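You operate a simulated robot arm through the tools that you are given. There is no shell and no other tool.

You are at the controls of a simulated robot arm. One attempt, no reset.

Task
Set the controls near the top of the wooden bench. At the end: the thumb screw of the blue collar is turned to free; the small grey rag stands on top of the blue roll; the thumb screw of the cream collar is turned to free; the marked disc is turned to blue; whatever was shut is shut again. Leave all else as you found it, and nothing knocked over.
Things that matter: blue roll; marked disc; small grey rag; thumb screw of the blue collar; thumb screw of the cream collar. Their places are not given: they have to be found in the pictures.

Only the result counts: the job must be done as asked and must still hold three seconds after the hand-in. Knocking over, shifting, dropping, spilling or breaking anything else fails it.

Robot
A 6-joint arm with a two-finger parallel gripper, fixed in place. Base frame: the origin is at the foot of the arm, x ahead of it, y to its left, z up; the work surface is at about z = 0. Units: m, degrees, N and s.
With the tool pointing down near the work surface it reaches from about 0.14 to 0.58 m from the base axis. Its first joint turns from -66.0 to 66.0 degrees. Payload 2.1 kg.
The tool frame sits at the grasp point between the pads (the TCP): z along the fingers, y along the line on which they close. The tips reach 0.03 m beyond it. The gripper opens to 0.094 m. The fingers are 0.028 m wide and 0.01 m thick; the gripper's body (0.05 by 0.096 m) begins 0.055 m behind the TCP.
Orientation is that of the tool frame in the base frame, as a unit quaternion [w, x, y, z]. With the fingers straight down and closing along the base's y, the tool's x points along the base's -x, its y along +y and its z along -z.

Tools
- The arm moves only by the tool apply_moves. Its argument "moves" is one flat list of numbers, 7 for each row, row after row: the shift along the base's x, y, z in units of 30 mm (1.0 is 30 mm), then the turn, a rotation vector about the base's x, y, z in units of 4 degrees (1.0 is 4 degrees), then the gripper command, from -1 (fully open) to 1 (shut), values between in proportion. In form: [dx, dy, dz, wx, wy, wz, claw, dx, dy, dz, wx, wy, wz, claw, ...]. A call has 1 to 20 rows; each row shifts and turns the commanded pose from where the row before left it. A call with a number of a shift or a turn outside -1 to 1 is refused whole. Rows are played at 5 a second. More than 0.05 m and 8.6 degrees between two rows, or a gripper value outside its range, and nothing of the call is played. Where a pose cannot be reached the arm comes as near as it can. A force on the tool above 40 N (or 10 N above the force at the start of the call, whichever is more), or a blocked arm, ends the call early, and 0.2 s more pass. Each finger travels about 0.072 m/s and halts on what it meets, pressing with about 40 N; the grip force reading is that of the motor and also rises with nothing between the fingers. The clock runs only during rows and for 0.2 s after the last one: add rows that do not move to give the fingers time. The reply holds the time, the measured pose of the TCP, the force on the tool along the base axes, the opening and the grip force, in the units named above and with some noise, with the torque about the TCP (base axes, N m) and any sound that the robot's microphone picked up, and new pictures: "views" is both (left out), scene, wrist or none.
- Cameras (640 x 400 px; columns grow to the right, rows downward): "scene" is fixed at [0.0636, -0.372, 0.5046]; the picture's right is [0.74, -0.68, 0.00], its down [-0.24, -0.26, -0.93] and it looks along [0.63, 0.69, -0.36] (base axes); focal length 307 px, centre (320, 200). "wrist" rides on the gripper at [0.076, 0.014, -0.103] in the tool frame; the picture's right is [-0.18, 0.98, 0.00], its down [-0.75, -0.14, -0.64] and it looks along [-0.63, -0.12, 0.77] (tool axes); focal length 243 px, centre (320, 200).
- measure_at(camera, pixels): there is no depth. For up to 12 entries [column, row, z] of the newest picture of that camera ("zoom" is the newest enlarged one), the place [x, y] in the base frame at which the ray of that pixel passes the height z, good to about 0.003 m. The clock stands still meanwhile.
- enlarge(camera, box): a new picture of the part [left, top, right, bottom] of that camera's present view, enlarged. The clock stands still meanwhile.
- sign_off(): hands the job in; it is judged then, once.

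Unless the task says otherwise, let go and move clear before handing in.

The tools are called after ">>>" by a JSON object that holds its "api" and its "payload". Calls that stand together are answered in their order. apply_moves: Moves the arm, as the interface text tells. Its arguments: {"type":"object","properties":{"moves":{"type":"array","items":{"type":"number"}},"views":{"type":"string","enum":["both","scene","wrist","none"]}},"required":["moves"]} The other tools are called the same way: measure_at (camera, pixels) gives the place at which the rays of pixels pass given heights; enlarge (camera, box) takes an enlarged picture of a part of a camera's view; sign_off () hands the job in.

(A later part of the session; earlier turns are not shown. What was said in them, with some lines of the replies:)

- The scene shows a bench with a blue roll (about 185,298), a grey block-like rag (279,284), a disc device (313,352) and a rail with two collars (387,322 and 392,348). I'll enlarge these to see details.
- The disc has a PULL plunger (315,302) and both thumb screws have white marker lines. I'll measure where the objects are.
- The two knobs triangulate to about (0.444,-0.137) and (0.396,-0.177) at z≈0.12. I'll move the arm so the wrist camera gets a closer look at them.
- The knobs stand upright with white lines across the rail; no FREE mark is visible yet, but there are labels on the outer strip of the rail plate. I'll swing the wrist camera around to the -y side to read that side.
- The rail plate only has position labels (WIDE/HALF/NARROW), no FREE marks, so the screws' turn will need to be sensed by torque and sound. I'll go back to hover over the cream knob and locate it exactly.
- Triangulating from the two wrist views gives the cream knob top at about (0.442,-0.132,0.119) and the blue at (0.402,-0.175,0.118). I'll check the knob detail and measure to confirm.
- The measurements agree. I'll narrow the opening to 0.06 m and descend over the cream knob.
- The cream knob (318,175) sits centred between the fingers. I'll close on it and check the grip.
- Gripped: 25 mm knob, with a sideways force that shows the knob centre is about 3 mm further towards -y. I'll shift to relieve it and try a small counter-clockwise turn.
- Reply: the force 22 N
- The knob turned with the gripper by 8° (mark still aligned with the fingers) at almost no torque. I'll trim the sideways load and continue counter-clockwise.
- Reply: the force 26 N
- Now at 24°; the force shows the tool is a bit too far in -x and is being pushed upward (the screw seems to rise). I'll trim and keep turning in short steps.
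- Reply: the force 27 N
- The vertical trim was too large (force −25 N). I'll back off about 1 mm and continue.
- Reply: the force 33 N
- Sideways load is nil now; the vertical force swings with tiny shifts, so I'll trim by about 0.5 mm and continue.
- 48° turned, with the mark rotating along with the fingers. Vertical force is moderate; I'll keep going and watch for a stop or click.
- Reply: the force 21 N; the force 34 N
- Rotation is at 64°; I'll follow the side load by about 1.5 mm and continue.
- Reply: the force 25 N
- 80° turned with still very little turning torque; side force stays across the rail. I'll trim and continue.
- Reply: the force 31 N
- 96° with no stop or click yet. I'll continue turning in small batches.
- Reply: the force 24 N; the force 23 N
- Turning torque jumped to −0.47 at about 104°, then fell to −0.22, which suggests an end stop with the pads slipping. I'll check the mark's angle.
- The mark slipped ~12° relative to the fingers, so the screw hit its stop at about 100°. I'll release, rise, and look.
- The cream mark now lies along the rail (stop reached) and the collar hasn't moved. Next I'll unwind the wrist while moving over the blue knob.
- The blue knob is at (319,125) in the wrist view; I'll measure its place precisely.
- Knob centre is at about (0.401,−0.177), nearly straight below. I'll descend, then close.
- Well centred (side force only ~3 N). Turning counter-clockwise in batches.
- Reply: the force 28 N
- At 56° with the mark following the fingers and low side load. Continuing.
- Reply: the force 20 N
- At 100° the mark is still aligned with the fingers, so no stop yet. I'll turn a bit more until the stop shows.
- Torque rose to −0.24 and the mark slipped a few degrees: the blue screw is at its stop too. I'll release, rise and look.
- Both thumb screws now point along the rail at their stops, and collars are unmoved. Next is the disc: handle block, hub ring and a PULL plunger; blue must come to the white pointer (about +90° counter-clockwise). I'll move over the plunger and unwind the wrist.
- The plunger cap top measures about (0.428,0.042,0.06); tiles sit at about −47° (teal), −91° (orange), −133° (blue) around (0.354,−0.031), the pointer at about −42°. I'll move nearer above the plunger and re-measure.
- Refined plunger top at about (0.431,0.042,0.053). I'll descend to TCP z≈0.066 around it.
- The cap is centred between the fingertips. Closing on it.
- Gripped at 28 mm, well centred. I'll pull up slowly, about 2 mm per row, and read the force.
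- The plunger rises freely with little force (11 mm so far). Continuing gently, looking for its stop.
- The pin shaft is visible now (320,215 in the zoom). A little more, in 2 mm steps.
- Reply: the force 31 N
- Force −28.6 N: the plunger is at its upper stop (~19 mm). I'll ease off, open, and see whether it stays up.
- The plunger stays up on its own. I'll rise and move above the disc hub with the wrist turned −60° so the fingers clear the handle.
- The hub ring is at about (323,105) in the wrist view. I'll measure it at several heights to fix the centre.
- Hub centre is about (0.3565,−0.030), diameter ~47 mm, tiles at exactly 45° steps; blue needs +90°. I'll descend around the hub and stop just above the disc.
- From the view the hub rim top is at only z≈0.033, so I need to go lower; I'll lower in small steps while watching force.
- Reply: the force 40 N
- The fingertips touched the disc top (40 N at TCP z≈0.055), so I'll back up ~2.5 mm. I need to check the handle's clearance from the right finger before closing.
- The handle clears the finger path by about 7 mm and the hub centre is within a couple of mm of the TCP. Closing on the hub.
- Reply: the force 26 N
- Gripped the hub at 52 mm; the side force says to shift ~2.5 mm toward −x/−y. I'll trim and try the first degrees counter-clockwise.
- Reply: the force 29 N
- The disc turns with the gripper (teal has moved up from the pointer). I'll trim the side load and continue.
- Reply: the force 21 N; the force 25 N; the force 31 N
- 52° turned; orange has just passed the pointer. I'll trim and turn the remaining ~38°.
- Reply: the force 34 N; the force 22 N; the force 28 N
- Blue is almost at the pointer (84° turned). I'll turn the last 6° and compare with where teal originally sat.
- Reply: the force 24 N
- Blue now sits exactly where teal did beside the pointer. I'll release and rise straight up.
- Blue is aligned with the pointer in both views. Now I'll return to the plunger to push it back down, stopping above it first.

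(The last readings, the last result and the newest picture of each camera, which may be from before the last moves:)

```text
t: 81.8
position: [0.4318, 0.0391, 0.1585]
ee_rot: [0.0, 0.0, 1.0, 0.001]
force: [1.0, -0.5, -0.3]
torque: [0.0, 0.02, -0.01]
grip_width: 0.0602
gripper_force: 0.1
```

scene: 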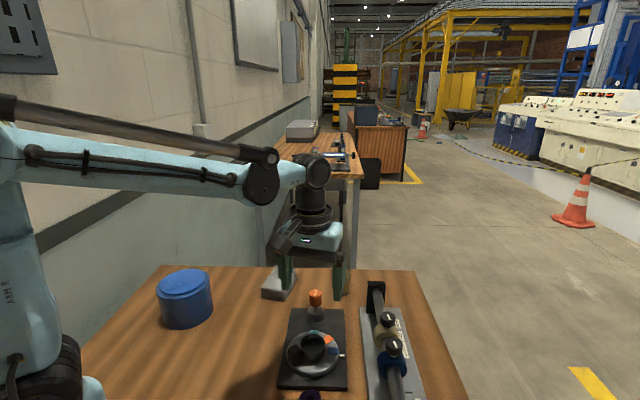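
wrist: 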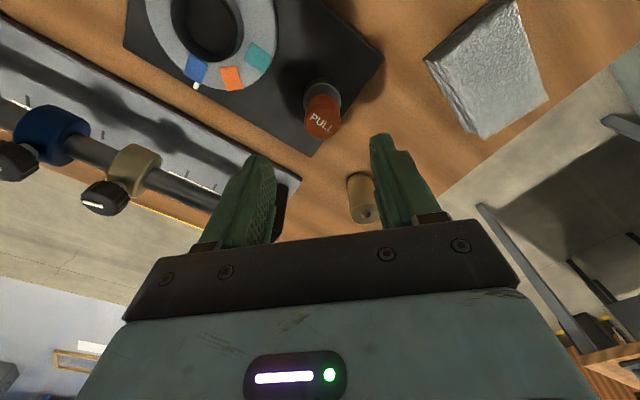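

The raised cap (322,123) lies straight below. I'll descend to grip height and close.

>>> {"api": "apply_moves", "payload": {"moves": [0, 0.05, -0.7, 0, 0, 0, -0.28, 0, 0, -0.7, 0, 0, 0, -0.28, 0, 0, -0.6, 0, 0, 0, -0.28, 0, 0, -0.4, 0, 0, 0, -0.28, 0, 0, 0, 0, 0, 0, -0.28, 0, 0, 0, 0, 0, 0, 1, 0, 0, 0, 0, 0, 0, 1, 0, 0, 0, 0, 0, 0, 1, 0, 0, 0, 0, 0, 0, 1], "views": "both"}}

```text
t: 83.8
position: [0.432, 0.0427, 0.0872]
ee_rot: [0.001, 0.0, 1.0, 0.002]
force: [1.5, 8.4, -8.3]
torque: [0.24, -0.02, 0.01]
grip_width: 0.0277
gripper_force: 45.3
```

scene: 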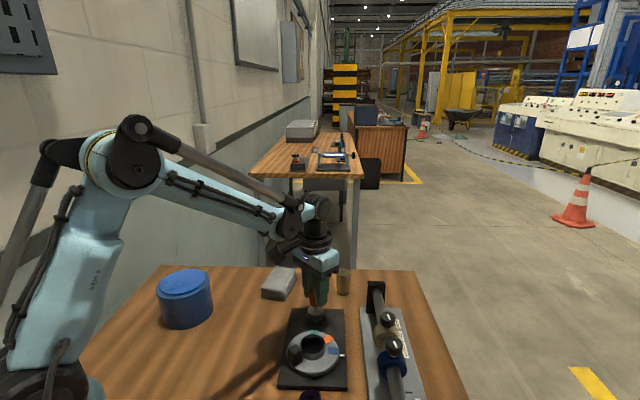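
wrist: 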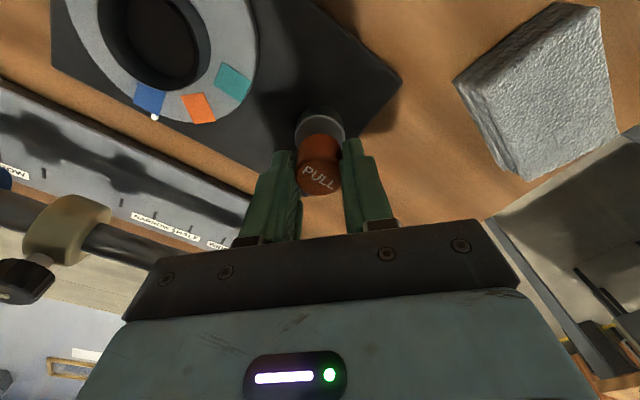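

Gripped at 27.7 mm. Now pushing the plunger down in 2 mm steps, watching the force.

>>> {"api": "apply_moves", "payload": {"moves": [0, 0.02, -0.08, 0, 0, 0, 1, 0, 0, -0.08, 0, 0, 0, 1, 0, 0, -0.08, 0, 0, 0, 1, 0, 0, -0.08, 0, 0, 0, 1, 0, 0, 0, 0, 0, 0, 1], "views": "none"}}

>>> {"api": "apply_moves", "payload": {"moves": [0, 0, -0.08, 0, 0, 0, 1, 0, 0, -0.08, 0, 0, 0, 1, 0, 0, -0.08, 0, 0, 0, 1, 0, 0, 0, 0, 0, 0, 1], "views": "none"}}

```text
t: 85.0
position: [0.43, 0.0427, 0.0785]
ee_rot: [-0.001, 0.0, 1.0, -0.001]
force: [-12.7, 2.2, 0.0]
torque: [0.01, 1.33, 0.03]
grip_width: 0.028
gripper_force: 44.9
```

```text
t: 86.0
position: [0.4314, 0.042, 0.0704]
ee_rot: [-0.001, 0.001, 1.0, -0.001]
force: [-9.9, -5.3, -0.4]
torque: [-0.21, 1.18, -0.03]
grip_width: 0.0276
gripper_force: 45.3
```

>>> {"api": "apply_moves", "payload": {"moves": [0, 0, -0.06, 0, 0, 0, 1, 0, 0, -0.05, 0, 0, 0, 1, 0, 0, 0, 0, 0, 0, 1], "views": "none"}}

>>> {"api": "apply_moves", "payload": {"moves": [0, 0, -0.03, 0, 0, 0, 1, 0, 0, 0, 0, 0, 0, 1], "views": "both"}}

>>> {"api": "enlarge", "payload": {"camera": "scene", "box": [270, 280, 360, 370]}}

```text
t: 86.8
position: [0.4332, 0.0435, 0.0672]
ee_rot: [0.001, 0.0, 1.0, -0.001]
force: [-8.8, -11.2, 34.1]
torque: [-0.4, 0.36, 0.0]
grip_width: 0.0279
gripper_force: 44.8
```

```text
t: 87.4
position: [0.4321, 0.043, 0.067]
ee_rot: [0.001, 0.0, 1.0, -0.001]
force: [-8.8, -13.1, 33.9]
torque: [-0.49, 0.29, -0.06]
grip_width: 0.0278
gripper_force: 44.9
```

scene: 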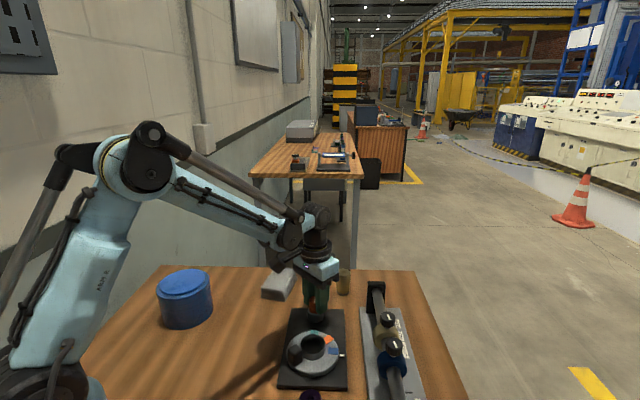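
wrist: 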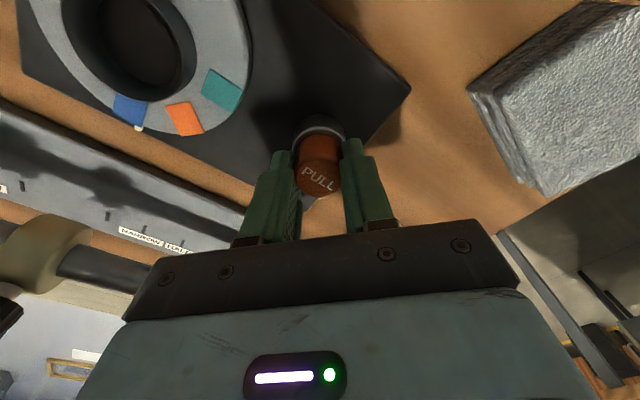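

```text
4.44 times, centred on (315, 325) of scene
```

zoom: 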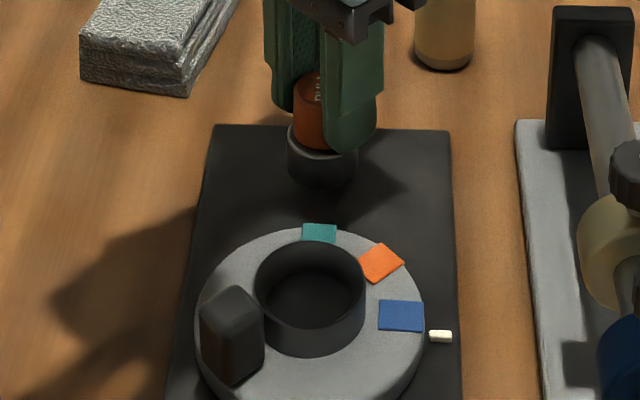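

The plunger is back at its original height (z=0.067) with 34 N against the lower stop. I'll release, rise and confirm.

>>> {"api": "apply_moves", "payload": {"moves": [0, 0, 0, 0, 0, 0, 0.1, 0, 0, 0, 0, 0, 0, -0.28, 0, 0, 0, 0, 0, 0, -0.28, 0, 0, 0.5, 0, 0, 0, -0.28, 0, 0, 0.9, 0, 0, 0, -0.28, 0, 0, 0.9, 0, 0, 0, -0.28, 0, 0, 0.9, 0, 0, 0, -0.28, 0, 0, 0.9, 0, 0, 0, -0.28, 0, 0, 0.9, 0, 0, 0, -0.28, 0, 0, 0.0, 0, 0, 0, -0.28], "views": "both"}}

>>> {"api": "enlarge", "payload": {"camera": "scene", "box": [270, 280, 360, 370]}}

>>> {"api": "enlarge", "payload": {"camera": "scene", "box": [140, 255, 310, 345]}}

```text
t: 89.6
position: [0.4325, 0.0439, 0.2166]
ee_rot: [0.001, 0.0, 1.0, 0.0]
force: [0.4, -0.1, 0.0]
torque: [-0.01, 0.01, -0.01]
grip_width: 0.0605
gripper_force: 0.0
```

scene: 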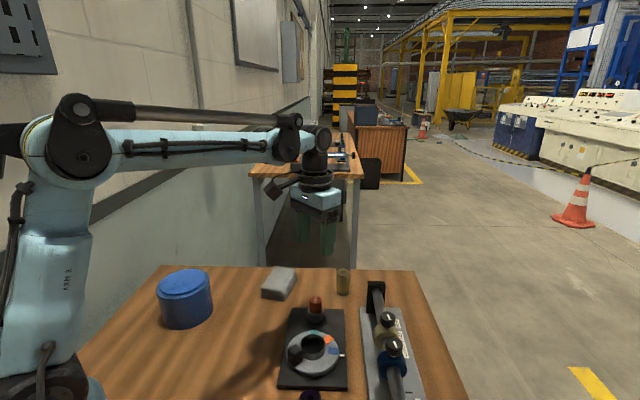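
wrist: 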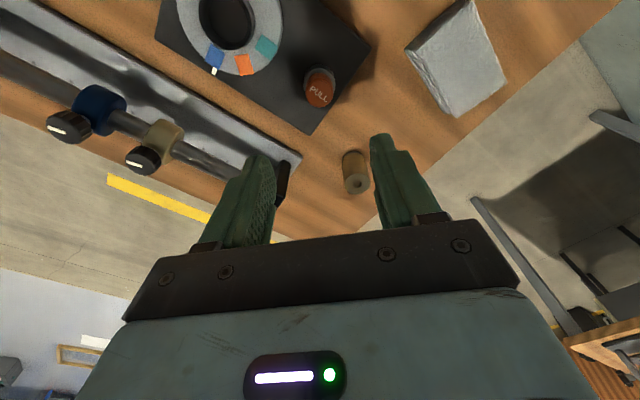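

```text
4.44 times, centred on (315, 325) of scene
```

zoom: 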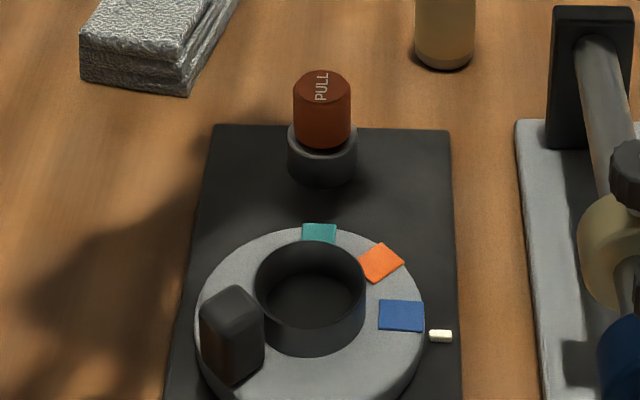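

```text
3.76 times, centred on (225, 300) of scene
```

zoom: 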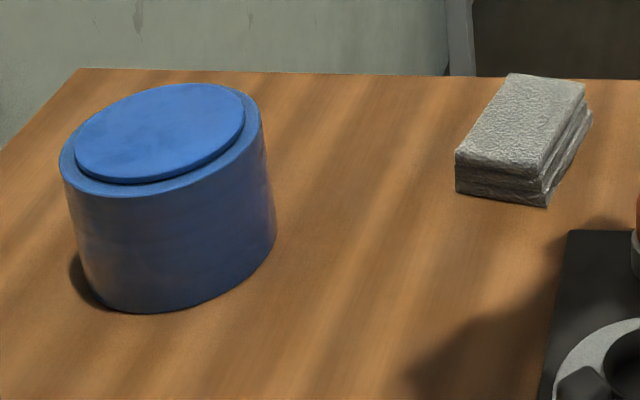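

The plunger is seated as at the start and blue stays at the pointer. Now the rag: I'll move over it, about (0.44,0.2).

>>> {"api": "apply_moves", "payload": {"moves": [-0.07, 0.81, 0, 0, 0, 0, -1, -0.07, 0.81, 0, 0, 0, 0, -1, -0.07, 0.81, 0, 0, 0, 0, -1, -0.07, 0.81, 0, 0, 0, 0, -1, -0.07, 0.81, 0, 0, 0, 0, -1, -0.07, 0.81, 0, 0, 0, 0, -1, 0, 0, 0, 0, 0, 0, -1], "views": "both"}}

>>> {"api": "enlarge", "payload": {"camera": "wrist", "box": [240, 20, 420, 180]}}

```text
t: 91.2
position: [0.4185, 0.1897, 0.2151]
ee_rot: [0.001, 0.0, 1.0, 0.0]
force: [0.2, 0.1, -0.9]
torque: [-0.04, 0.02, 0.02]
grip_width: 0.0939
gripper_force: 0.1
```

scene: 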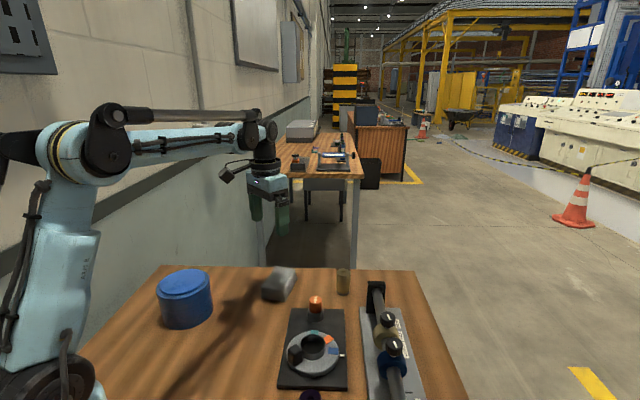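
wrist: 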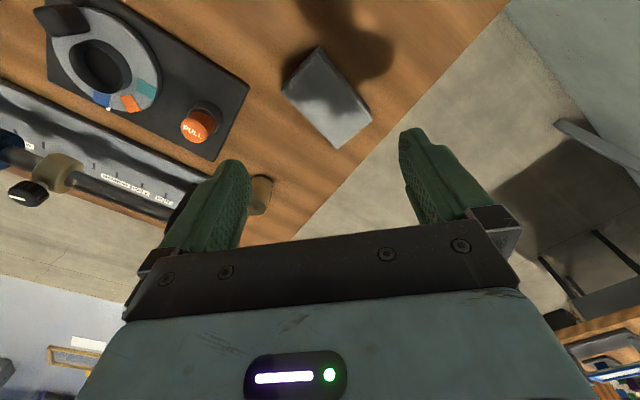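

```text
2.50 times, centred on (330, 100) of wrist
```

zoom: 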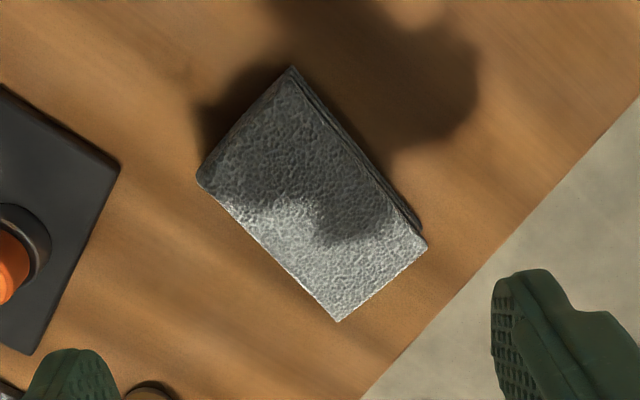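

I'll measure the rag's corners from both cameras at candidate heights.

>>> {"api": "measure_at", "payload": {"camera": "wrist", "pixels": [[319.2, 47.2, 0.025], [281.2, 92, 0.025], [336.8, 148.4, 0.025], [372.8, 117.2, 0.025], [281.2, 92, 0.035], [281.2, 92, 0.015], [328, 100, 0.025]]}}

>>> {"api": "measure_at", "payload": {"camera": "scene", "pixels": [[284.8, 290.7, 0.025], [284.8, 290.7, 0.035], [284.8, 290.7, 0.015], [285.4, 301.6, 0.0], [261.7, 298, 0.0]]}}

```text
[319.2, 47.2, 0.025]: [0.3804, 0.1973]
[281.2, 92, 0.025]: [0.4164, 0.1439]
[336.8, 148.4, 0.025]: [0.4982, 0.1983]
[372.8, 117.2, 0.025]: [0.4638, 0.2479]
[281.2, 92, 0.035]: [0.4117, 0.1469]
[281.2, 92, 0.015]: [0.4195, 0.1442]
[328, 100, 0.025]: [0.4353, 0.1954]
```

```text
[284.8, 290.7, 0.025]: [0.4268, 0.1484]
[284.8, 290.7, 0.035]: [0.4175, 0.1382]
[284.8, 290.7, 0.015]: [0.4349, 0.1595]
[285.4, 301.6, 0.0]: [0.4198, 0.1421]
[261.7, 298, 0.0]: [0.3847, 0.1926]
```

The rag is ~0.062 × 0.095 m, ~0.03 m high, centred at about (0.440,0.197), short side along ~124°, so a +34° wrist turn fits. First I'll look at the roll from above to fix its centre and height.

>>> {"api": "apply_moves", "payload": {"moves": [-0.7, 0.185, 0.167, 0, 0, 0.944, -1, -0.7, 0.185, 0.167, 0, 0, 0.944, -1, -0.7, 0.185, 0.167, 0, 0, 0.944, -1, -0.7, 0.185, 0.167, 0, 0, 0.944, -1, -0.7, 0.185, 0.167, 0, 0, 0.944, -1, -0.7, 0.185, 0.167, 0, 0, 0.944, -1, -0.7, 0.185, 0.167, 0, 0, 0.944, -1, -0.7, 0.185, 0.167, 0, 0, 0.944, -1, -0.7, 0.185, 0.167, 0, 0, 0.944, -1, 0, 0, 0, 0, 0, 0, -1], "views": "both"}}

```text
t: 93.4
position: [0.2296, 0.2368, 0.262]
ee_rot: [0.001, -0.293, 0.956, 0.001]
force: [1.3, 0.4, -0.1]
torque: [-0.01, 0.0, 0.0]
grip_width: 0.0941
gripper_force: 0.0
```

scene: 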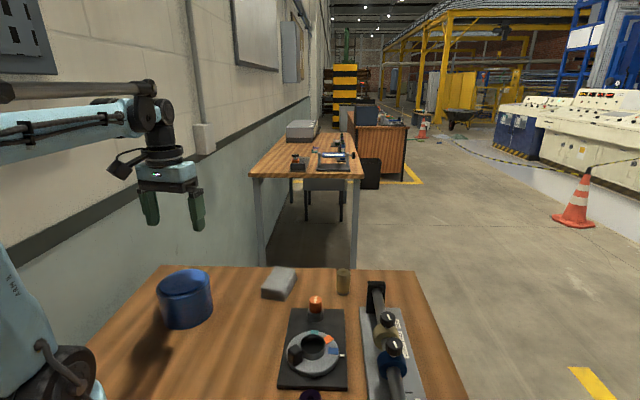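
wrist: 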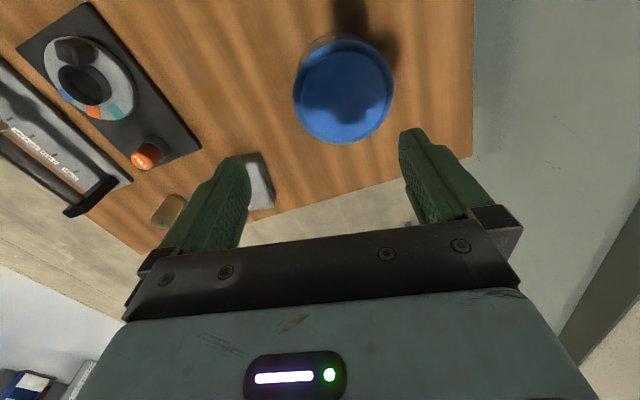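

>>> {"api": "enlarge", "payload": {"camera": "wrist", "box": [270, 20, 420, 160]}}

>>> {"api": "measure_at", "payload": {"camera": "wrist", "pixels": [[344, 92, 0.07], [344, 92, 0.08], [344, 92, 0.09], [344, 92, 0.1], [295, 92, 0.08], [393, 92, 0.08], [344, 45, 0.08], [344, 142, 0.08]]}}

>>> {"api": "measure_at", "payload": {"camera": "scene", "pixels": [[184, 281, 0.07], [184, 281, 0.08], [184, 281, 0.09], [184, 281, 0.1], [186, 325, 0.0], [164, 318, 0.0], [211, 317, 0.0]]}}

```text
2.86 times, centred on (345, 90) of wrist
```

zoom: 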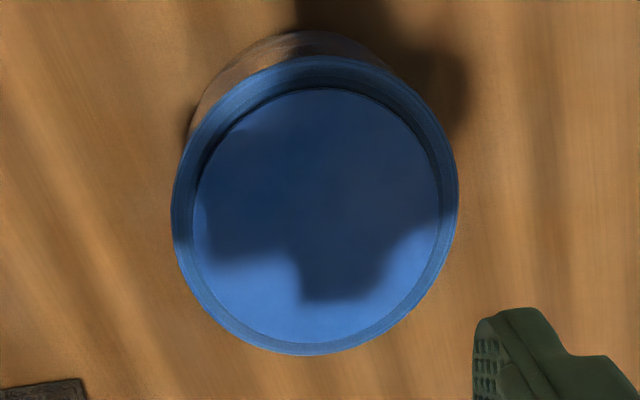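

```text
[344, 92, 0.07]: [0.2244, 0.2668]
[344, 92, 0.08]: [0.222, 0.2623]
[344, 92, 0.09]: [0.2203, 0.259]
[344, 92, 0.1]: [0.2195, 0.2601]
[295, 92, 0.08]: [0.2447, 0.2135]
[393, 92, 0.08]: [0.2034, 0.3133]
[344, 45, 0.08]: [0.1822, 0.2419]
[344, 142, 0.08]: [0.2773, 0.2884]
```

```text
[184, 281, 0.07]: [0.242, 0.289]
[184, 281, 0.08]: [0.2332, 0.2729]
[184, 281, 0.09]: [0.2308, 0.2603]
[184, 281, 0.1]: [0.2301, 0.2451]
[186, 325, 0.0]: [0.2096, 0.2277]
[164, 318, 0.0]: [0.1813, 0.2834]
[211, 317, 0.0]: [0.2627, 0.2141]
```

The roll's top centre triangulates to about (0.226,0.261) at z≈0.089, rim Ø≈0.108 m with a flat raised top. Now back to hover over the rag with the right wrist angle.

>>> {"api": "apply_moves", "payload": {"moves": [0.778, -0.148, -0.1, 0, 0, 0, -1, 0.778, -0.148, -0.1, 0, 0, 0, -1, 0.778, -0.148, -0.2, 0, 0, 0, -1, 0.778, -0.148, -0.2, 0, 0, 0, -1, 0.778, -0.148, -0.3, 0, 0, 0, -1, 0.778, -0.148, -0.4, 0, 0, 0, -1, 0.778, -0.148, -0.5, 0, 0, 0, -1, 0.778, -0.148, -0.5, 0, 0, 0, -1, 0.778, -0.148, -0.5, 0, 0, 0, -1, 0, 0, -0.4, 0, 0, 0, -1, 0, 0, 0, 0, 0, 0, -1], "views": "both"}}

>>> {"api": "enlarge", "payload": {"camera": "wrist", "box": [220, 60, 420, 220]}}

```text
t: 95.8
position: [0.4405, 0.1995, 0.1642]
ee_rot: [0.001, -0.293, 0.956, 0.0]
force: [1.1, 0.5, 0.4]
torque: [0.01, -0.01, 0.0]
grip_width: 0.094
gripper_force: 0.0
```

scene: 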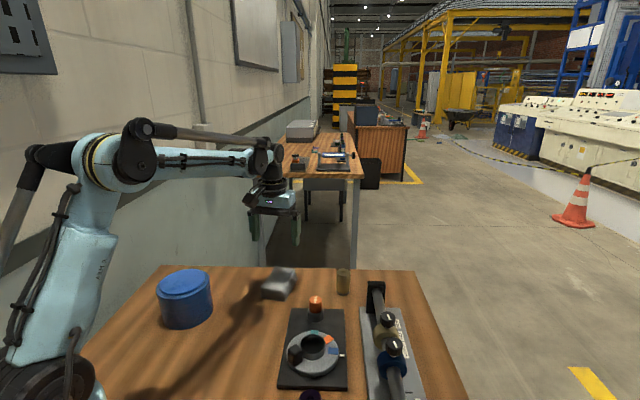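
wrist: 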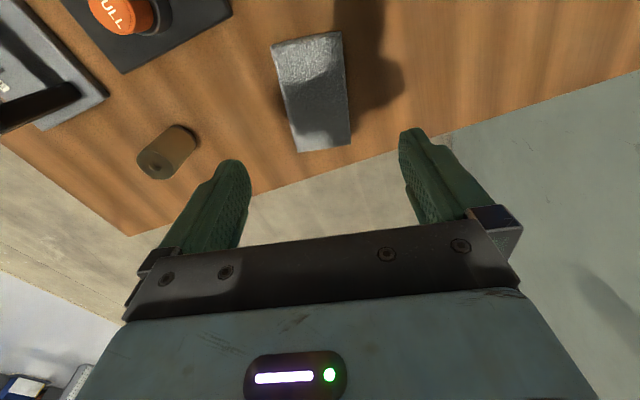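

```text
2.50 times, centred on (320, 140) of wrist
```

zoom: 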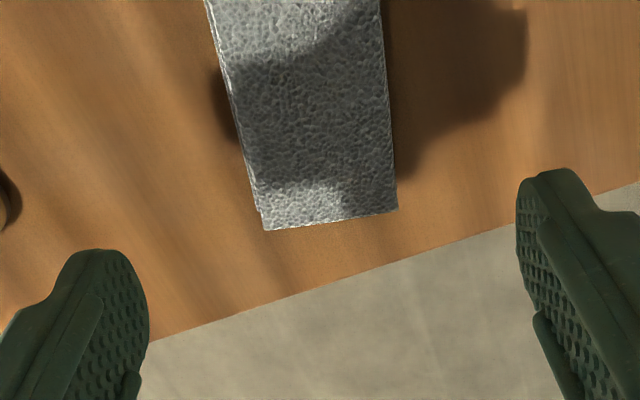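

I'll measure the four top corners of the rag in this view to align exactly.

>>> {"api": "measure_at", "payload": {"camera": "wrist", "pixels": [[272, 44, 0.028], [341, 32, 0.028], [298.5, 152, 0.028], [350, 144, 0.028], [320, 187, 0.164]]}}

```text
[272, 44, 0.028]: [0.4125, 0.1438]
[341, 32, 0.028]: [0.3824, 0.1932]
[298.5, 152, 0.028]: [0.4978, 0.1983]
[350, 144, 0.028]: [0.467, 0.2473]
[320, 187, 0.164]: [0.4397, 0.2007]
```

Rag centre (0.440,0.196), long axis at 32.6°. I'll trim the pose and descend around it.

>>> {"api": "apply_moves", "payload": {"moves": [0, -0.14, -0.8, 0, 0, -0.4, -1, 0, 0, -0.9, 0, 0, 0, -1, 0, 0, -0.9, 0, 0, 0, -1, 0, 0, -0.8, 0, 0, 0, -1, 0, 0, -0.4, 0, 0, 0, -1, 0, 0, -0.3, 0, 0, 0, -1, 0, 0, 0, 0, 0, 0, -1], "views": "both"}}

>>> {"api": "enlarge", "payload": {"camera": "scene", "box": [240, 230, 340, 320]}}

```text
t: 97.4
position: [0.4414, 0.1935, 0.0427]
ee_rot: [0.001, -0.279, 0.96, 0.001]
force: [-0.7, -1.0, 0.2]
torque: [0.02, 0.03, 0.02]
grip_width: 0.0938
gripper_force: 0.1
```

scene: 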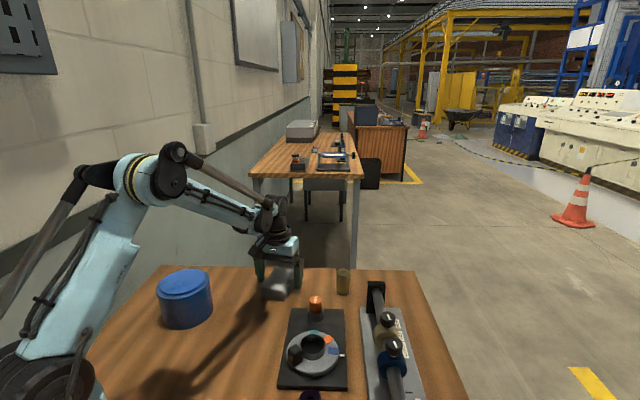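
wrist: 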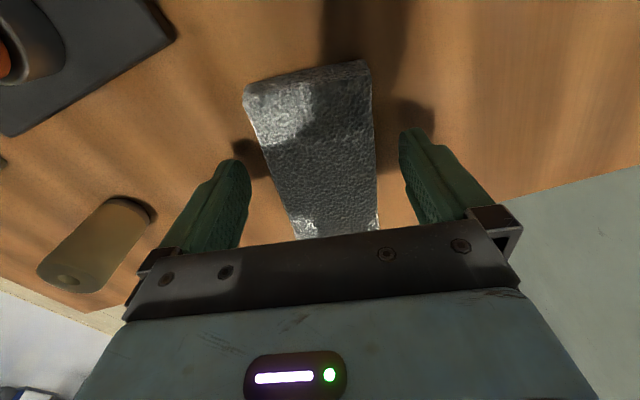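

```text
4.44 times, centred on (290, 275) of scene
```

zoom: 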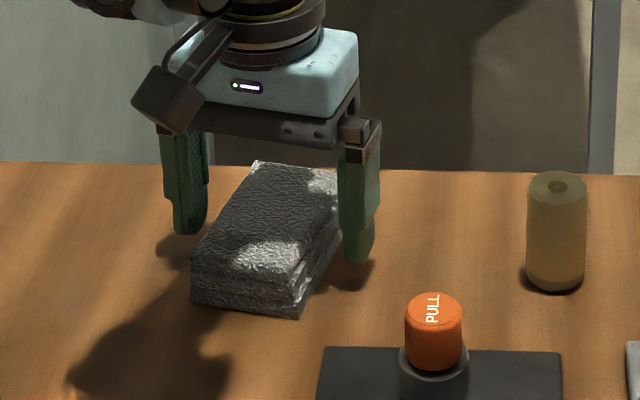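

The rag is nicely between the fingers. Closing.

>>> {"api": "apply_moves", "payload": {"moves": [0, 0, -0.1, 0, 0, 0, -1, 0, 0, 0, 0, 0, 0, 0, 0, 0, 0, 0, 0, 0, 1, 0, 0, 0, 0, 0, 0, 1, 0, 0, 0, 0, 0, 0, 1, 0, 0, 0, 0, 0, 0, 1], "views": "wrist"}}

```text
t: 98.8
position: [0.4408, 0.1934, 0.0391]
ee_rot: [0.001, -0.279, 0.96, 0.001]
force: [0.0, -0.2, 0.6]
torque: [0.04, -0.05, 0.02]
grip_width: 0.0637
gripper_force: 40.1
```

wrist: 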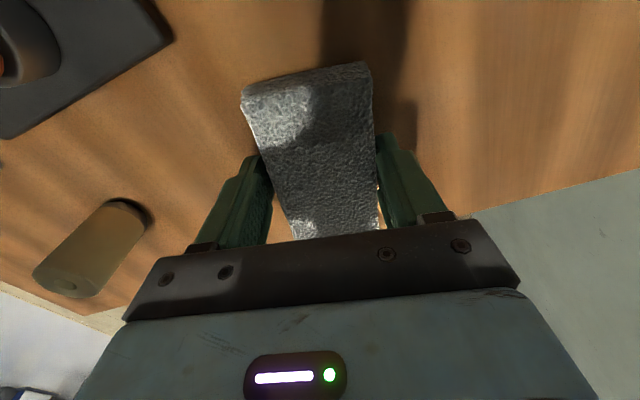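

Gripped at 64 mm. I'll lift straight up and check the hold.

>>> {"api": "apply_moves", "payload": {"moves": [0, 0, 0.4, 0, 0, 0, 1, 0, 0, 0.7, 0, 0, 0, 1, 0, 0, 0.9, 0, 0, 0, 1, 0, 0, 0.9, 0, 0, 0, 1, 0, 0, 0.9, 0, 0, 0, 1, 0, 0, 0.9, 0, 0, 0, 1, 0, 0, 0, 0, 0, 0, 1], "views": "both"}}

>>> {"api": "enlarge", "payload": {"camera": "scene", "box": [220, 150, 340, 250]}}

```text
t: 100.4
position: [0.4394, 0.1941, 0.1792]
ee_rot: [0.001, -0.28, 0.96, 0.001]
force: [-0.2, 1.0, -0.3]
torque: [0.02, 0.0, -0.03]
grip_width: 0.0637
gripper_force: 39.8
```

scene: 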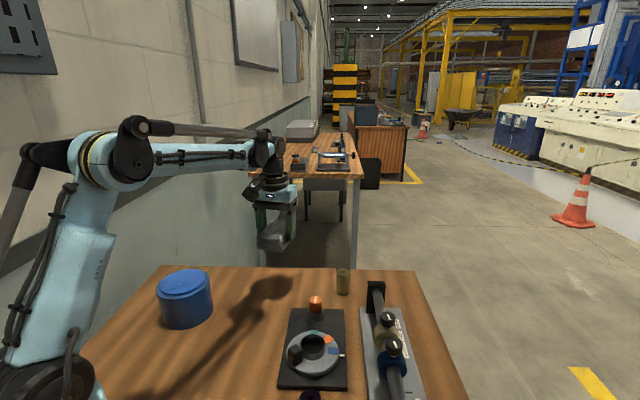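
wrist: 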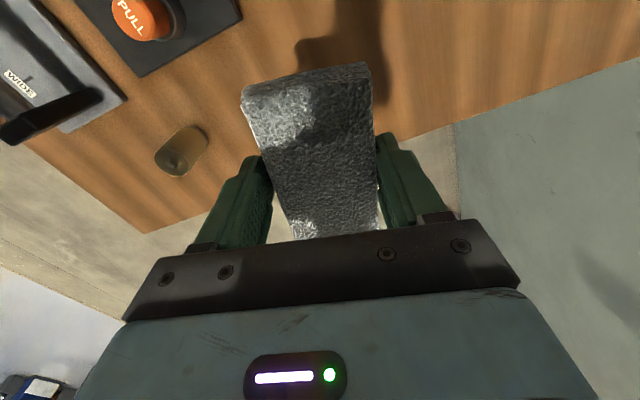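

```text
4.00 times, centred on (280, 200) of scene
```

zoom: 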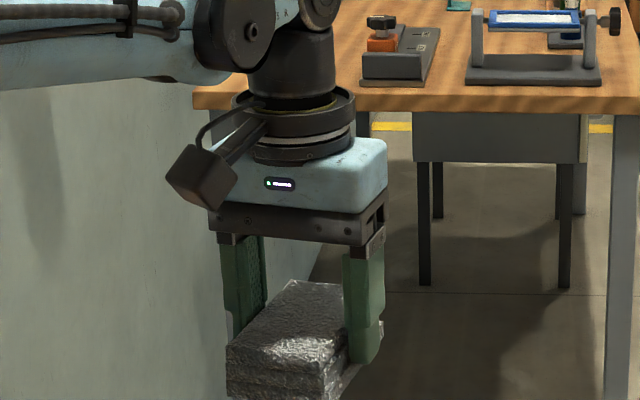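

The rag is held well. I'll carry it over the roll centre (0.226,0.261).

>>> {"api": "apply_moves", "payload": {"moves": [-0.4, 0.125, 0.2, 0, 0, 0, 1, -0.79, 0.248, 0.2, 0, 0, 0, 1, -0.79, 0.248, 0, 0, 0, 0, 1, -0.79, 0.248, 0, 0, 0, 0, 1, -0.79, 0.248, 0, 0, 0, 0, 1, -0.79, 0.248, 0, 0, 0, 0, 1, -0.79, 0.248, 0, 0, 0, 0, 1, -0.79, 0.248, 0, 0, 0, 0, 1, -0.79, 0.248, 0, 0, 0, 0, 1, -0.4, 0.125, 0, 0, 0, 0, 1, 0, 0, 0, 0, 0, 0, 1], "views": "both"}}

>>> {"api": "enlarge", "payload": {"camera": "scene", "box": [120, 180, 260, 340]}}

```text
t: 102.8
position: [0.2271, 0.2618, 0.1912]
ee_rot: [0.002, -0.279, 0.96, 0.0]
force: [-0.3, 0.0, -0.3]
torque: [0.05, -0.01, -0.01]
grip_width: 0.0636
gripper_force: 40.1
```

scene: 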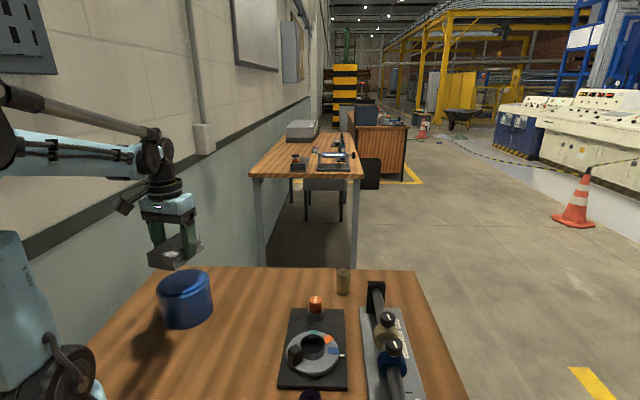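
wrist: 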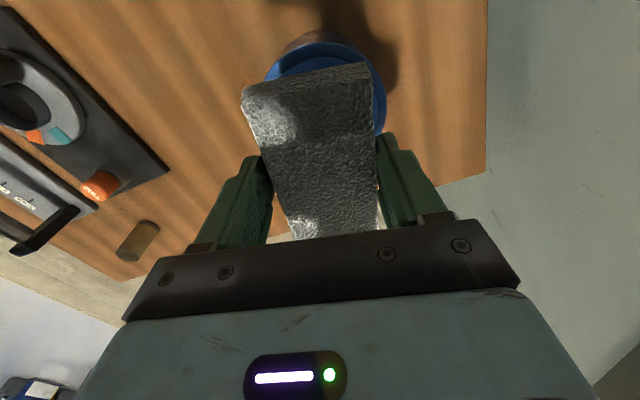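

```text
2.50 times, centred on (190, 260) of scene
```

zoom: 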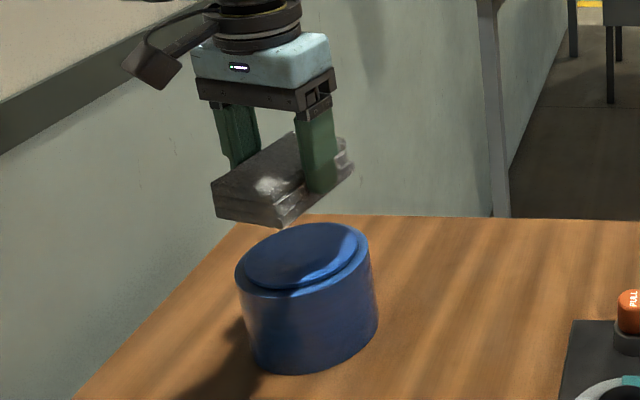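

The rag is centred over the roll. I'll lower to about 1 cm above expected contact and look.

>>> {"api": "apply_moves", "payload": {"moves": [0, 0, -0.6, 0, 0, 0, 1, 0, 0, -0.6, 0, 0, 0, 1, 0, 0, -0.3, 0, 0, 0, 1, 0, 0, -0.2, 0, 0, 0, 1, 0, 0, 0, 0, 0, 0, 1], "views": "both"}}

>>> {"api": "enlarge", "payload": {"camera": "scene", "box": [120, 220, 260, 340]}}

```text
t: 104.0
position: [0.2282, 0.2611, 0.141]
ee_rot: [0.0, -0.279, 0.96, 0.0]
force: [0.0, 0.8, -0.1]
torque: [0.02, -0.06, -0.02]
grip_width: 0.0637
gripper_force: 40.0
```

scene: 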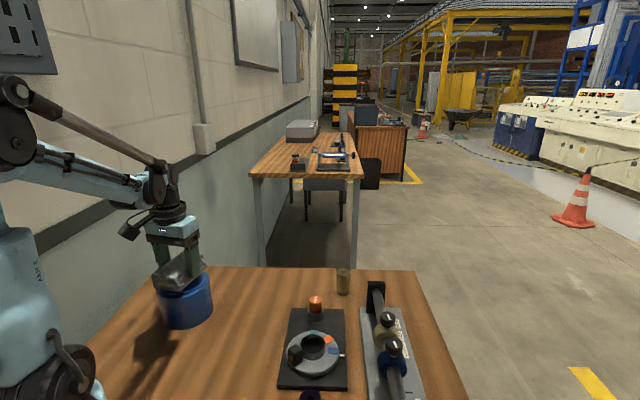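
wrist: 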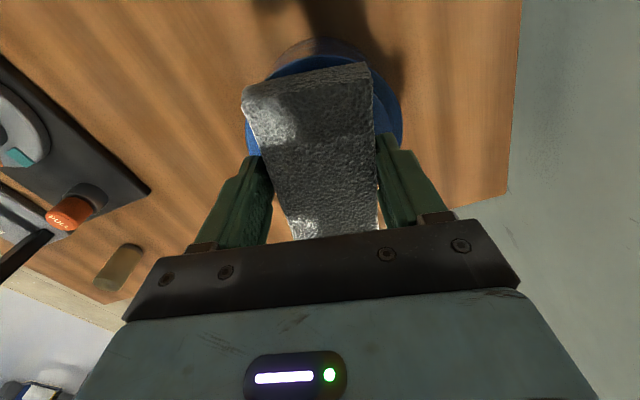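

```text
3.33 times, centred on (190, 280) of scene
```

zoom: 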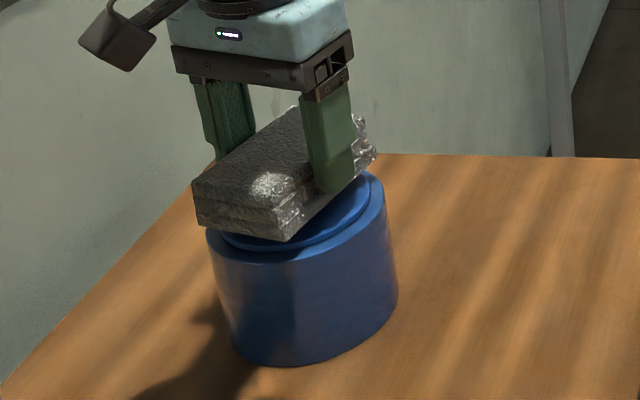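

About 1 cm above the roll and well centred. I'll lower in fine steps until I feel contact.

>>> {"api": "apply_moves", "payload": {"moves": [0, 0, -0.1, 0, 0, 0, 1, 0, 0, -0.1, 0, 0, 0, 1, 0, 0, 0, 0, 0, 0, 1], "views": "none"}}

>>> {"api": "apply_moves", "payload": {"moves": [0, 0, -0.07, 0, 0, 0, 1, 0, 0, 0, 0, 0, 0, 1], "views": "none"}}

>>> {"api": "enlarge", "payload": {"camera": "scene", "box": [120, 220, 260, 340]}}

```text
t: 104.8
position: [0.2271, 0.2612, 0.1355]
ee_rot: [0.001, -0.279, 0.96, 0.0]
force: [0.6, -0.3, -0.5]
torque: [0.0, -0.02, 0.04]
grip_width: 0.0638
gripper_force: 39.9
```

```text
t: 105.4
position: [0.2274, 0.2623, 0.1339]
ee_rot: [0.0, -0.28, 0.96, 0.0]
force: [-0.3, -0.1, -0.6]
torque: [-0.02, 0.0, 0.02]
grip_width: 0.0636
gripper_force: 39.8
```

```text
3.33 times, centred on (190, 280) of scene
```

zoom: 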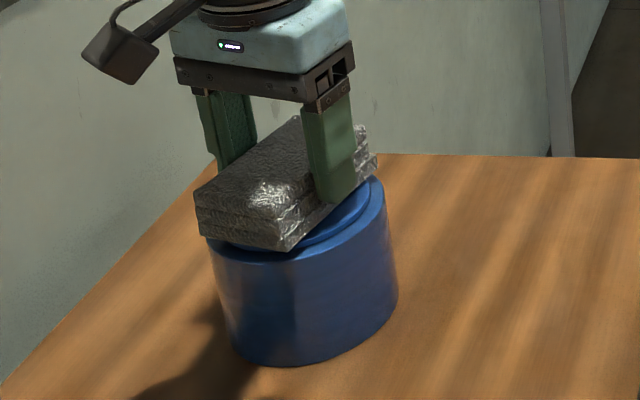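

Still a few mm above; the rag sits ~5 mm too far left in the scene, so I'll shift it by (+3,−3 mm) and continue down.

>>> {"api": "apply_moves", "payload": {"moves": [0.1, -0.1, 0, 0, 0, 0, 1, 0, 0, -0.06, 0, 0, 0, 1, 0, 0, 0, 0, 0, 0, 1], "views": "none"}}

>>> {"api": "apply_moves", "payload": {"moves": [0, 0, -0.06, 0, 0, 0, 1, 0, 0, 0, 0, 0, 0, 1], "views": "none"}}

>>> {"api": "apply_moves", "payload": {"moves": [0, 0, -0.05, 0, 0, 0, 1, 0, 0, 0, 0, 0, 0, 1], "views": "none"}}

```text
t: 106.2
position: [0.2297, 0.2568, 0.1308]
ee_rot: [0.001, -0.279, 0.96, 0.001]
force: [-0.5, 1.0, -0.2]
torque: [0.0, 0.02, 0.02]
grip_width: 0.0637
gripper_force: 40.0
```

```text
t: 106.8
position: [0.2282, 0.2565, 0.1307]
ee_rot: [0.001, -0.279, 0.96, 0.001]
force: [-1.0, -0.4, 9.2]
torque: [0.04, -0.02, 0.0]
grip_width: 0.0636
gripper_force: 40.2
```

```text
t: 107.2
position: [0.2298, 0.2585, 0.1302]
ee_rot: [0.0, -0.279, 0.96, 0.0]
force: [-1.7, -2.1, 14.4]
torque: [0.09, -0.09, 0.01]
grip_width: 0.0638
gripper_force: 40.4
stopped in row 2: the force on the tool passed its limit at 46 N (the readings are from after the stop); the commanded pose is now the measured one
```

Contact: the rag rests on the roll at TCP z≈0.130. I'll open slowly and look before rising.

>>> {"api": "apply_moves", "payload": {"moves": [0, 0, 0, 0, 0, 0, -0.45, 0, 0, 0, 0, 0, 0, -0.6, 0, 0, 0, 0, 0, 0, -0.85, 0, 0, 0, 0, 0, 0, -1, 0, 0, 0, 0, 0, 0, -1], "views": "both"}}

>>> {"api": "enlarge", "payload": {"camera": "scene", "box": [120, 220, 260, 340]}}

```text
t: 108.4
position: [0.23, 0.2581, 0.1298]
ee_rot: [0.002, -0.279, 0.96, 0.001]
force: [-0.9, 1.2, -0.1]
torque: [0.0, 0.0, 0.0]
grip_width: 0.0942
gripper_force: 0.1
```

scene: 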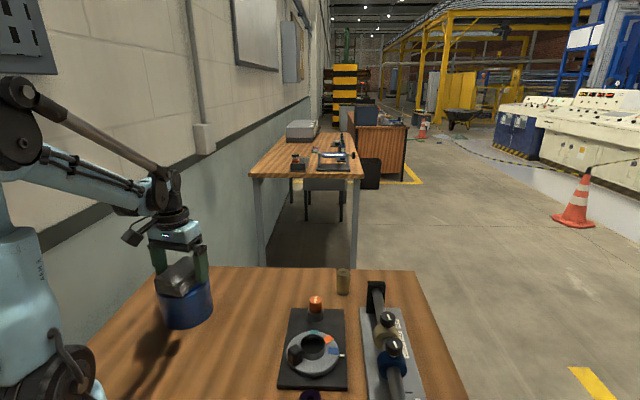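
wrist: 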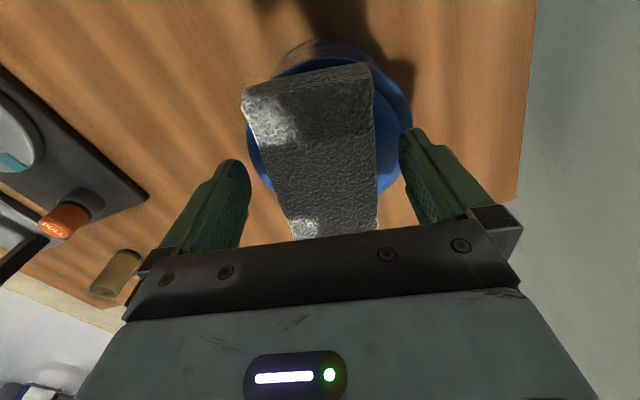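

```text
3.33 times, centred on (190, 280) of scene
```

zoom: 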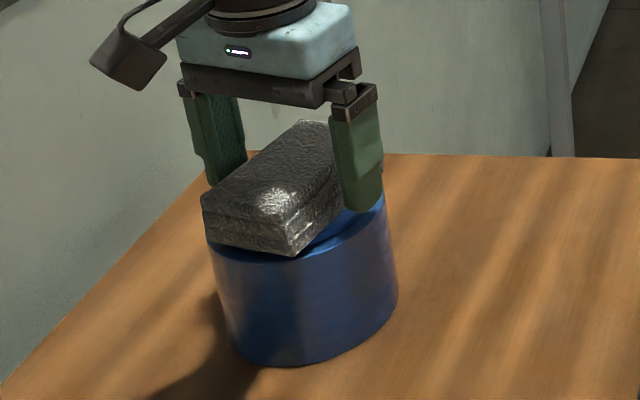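

The rag rests flat on the roll and the fingers are clear of it. I'll rise straight up and move away toward the middle.

>>> {"api": "apply_moves", "payload": {"moves": [0, 0, 0.3, 0, 0, 0, -1, 0, 0, 0.6, 0, 0, 0, -1, 0, 0, 0.9, 0, 0, 0, -1, 0, 0, 0.9, 0, 0, 0, -1, 0, 0, 0.9, 0, 0, 0, -1, 0, 0, 0.9, 0, 0, 0, -1, 0.3, -0.8, 0.5, 0, 0, 0, -1, 0.3, -0.8, 0.3, 0, 0, 0, -1, 0.3, -0.8, 0, 0, 0, 0, -1, 0.3, -0.8, 0, 0, 0, 0, -1, 0.3, -0.8, 0, 0, 0, 0, -1, 0.3, -0.8, 0, 0, 0, 0, -1, 0, 0, 0, 0, 0, 0, -1], "views": "both"}}

>>> {"api": "enlarge", "payload": {"camera": "scene", "box": [120, 220, 260, 340]}}

>>> {"api": "enlarge", "payload": {"camera": "scene", "box": [260, 270, 440, 400]}}

>>> {"api": "enlarge", "payload": {"camera": "wrist", "box": [0, 0, 480, 220]}}

```text
t: 111.2
position: [0.2834, 0.1134, 0.288]
ee_rot: [0.001, -0.278, 0.96, 0.0]
force: [-0.1, 0.4, 0.3]
torque: [-0.07, 0.01, 0.03]
grip_width: 0.094
gripper_force: 0.1
```

scene: 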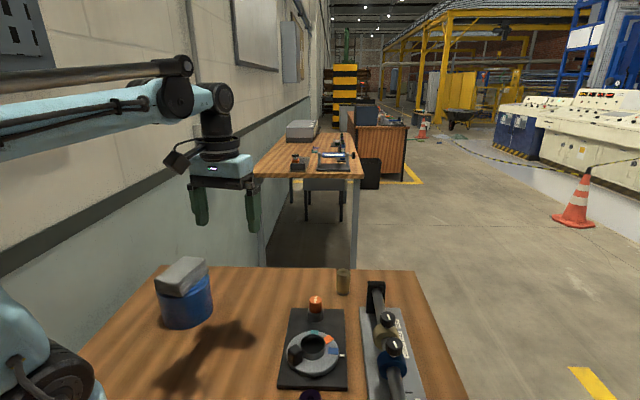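
wrist: 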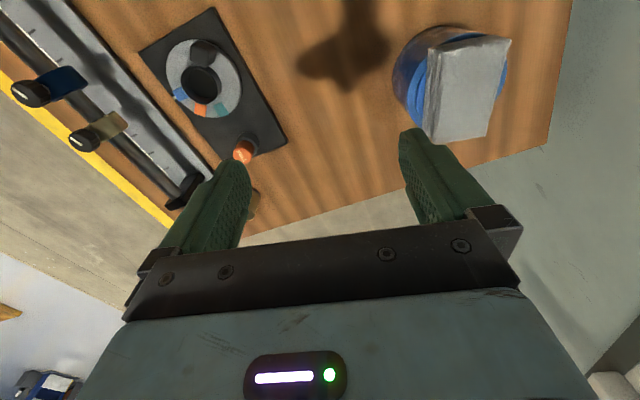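

```text
3.33 times, centred on (190, 280) of scene
```

zoom: 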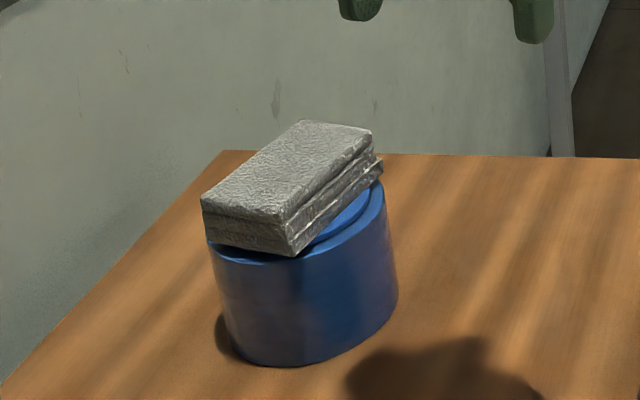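

```text
3.08 times, centred on (350, 335) of scene
```

zoom: 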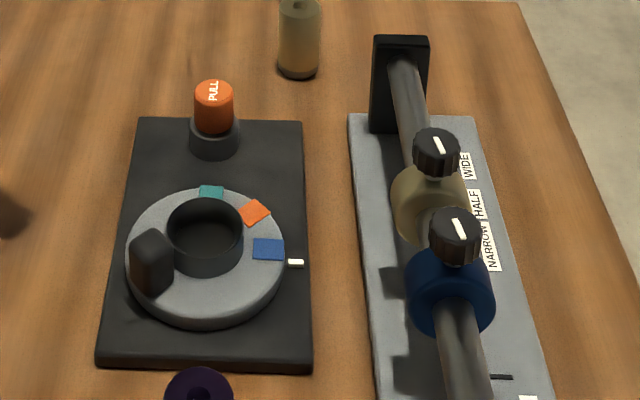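

```text
1.33 times, centred on (240, 110) of wrist
```

zoom: 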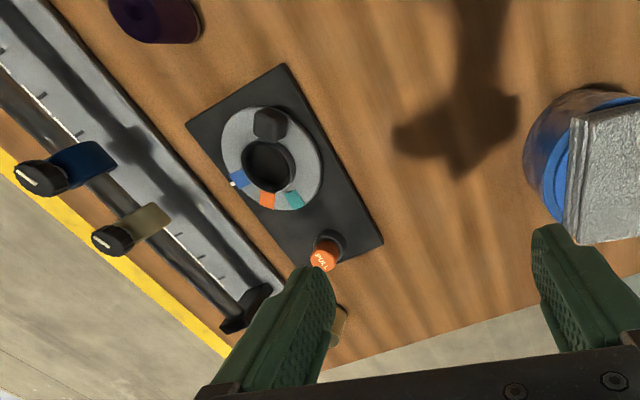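

Everything looks as required. I'll repeat the very first enlarged view to compare the plunger, collars and other items against the start.

>>> {"api": "enlarge", "payload": {"camera": "scene", "box": [240, 260, 440, 400]}}

>>> {"api": "enlarge", "payload": {"camera": "scene", "box": [360, 300, 420, 380]}}

```text
2.86 times, centred on (340, 330) of scene
```

zoom: 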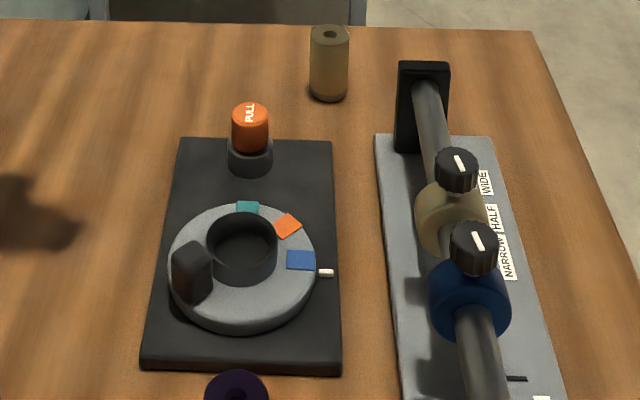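

```text
5.00 times, centred on (390, 340) of scene
```

zoom: 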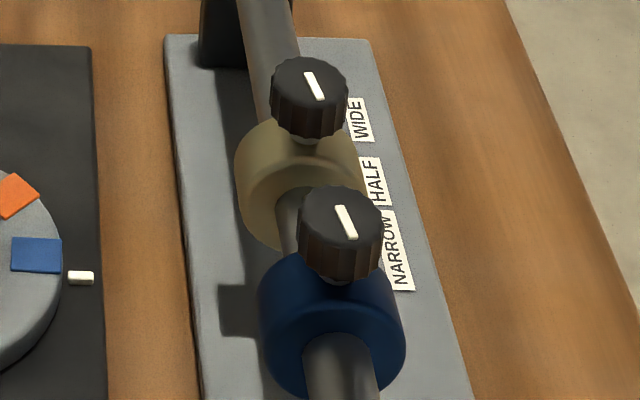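

The comparison matches the start view except for the wanted changes: plunger seated at the same pixels (250,103–175), collars unmoved, blue at the pointer exactly where teal was, both screws at their loosened stops, and the rag on the roll. The arm is clear, so I'm handing in.

>>> {"api": "sign_off", "payload": {}}

```text
The job is handed in.
```

I finished every step and handed the job in. I don't have the verdict, and one point rests on an assumption: that the screws' loosened stop is what you mean by "free".

- **Thumb screws:** I turned both the cream and the blue screw counter-clockwise about 100° until they hit a stop. Their white marks now lie along the rail, and the collars did not move. I found no "FREE" marking in any view, so I went by the usual loosening direction.
- **Marked disc:** I pulled the orange PULL plunger up and turned the disc 90° counter-clockwise. Blue now sits at the white pointer, where teal was at the start.
- **Plunger:** I pushed it back down to its lower stop, and it looks the same as in the first picture. I took this to be the thing that had to be shut again.
- **Grey rag:** It lies flat on top of the blue roll, and it was steady after I let go and moved away.

In the final pictures of the disc and rail area, everything else matched the first view and nothing was knocked over. The gripper was open and the arm clear of the bench when I handed in.
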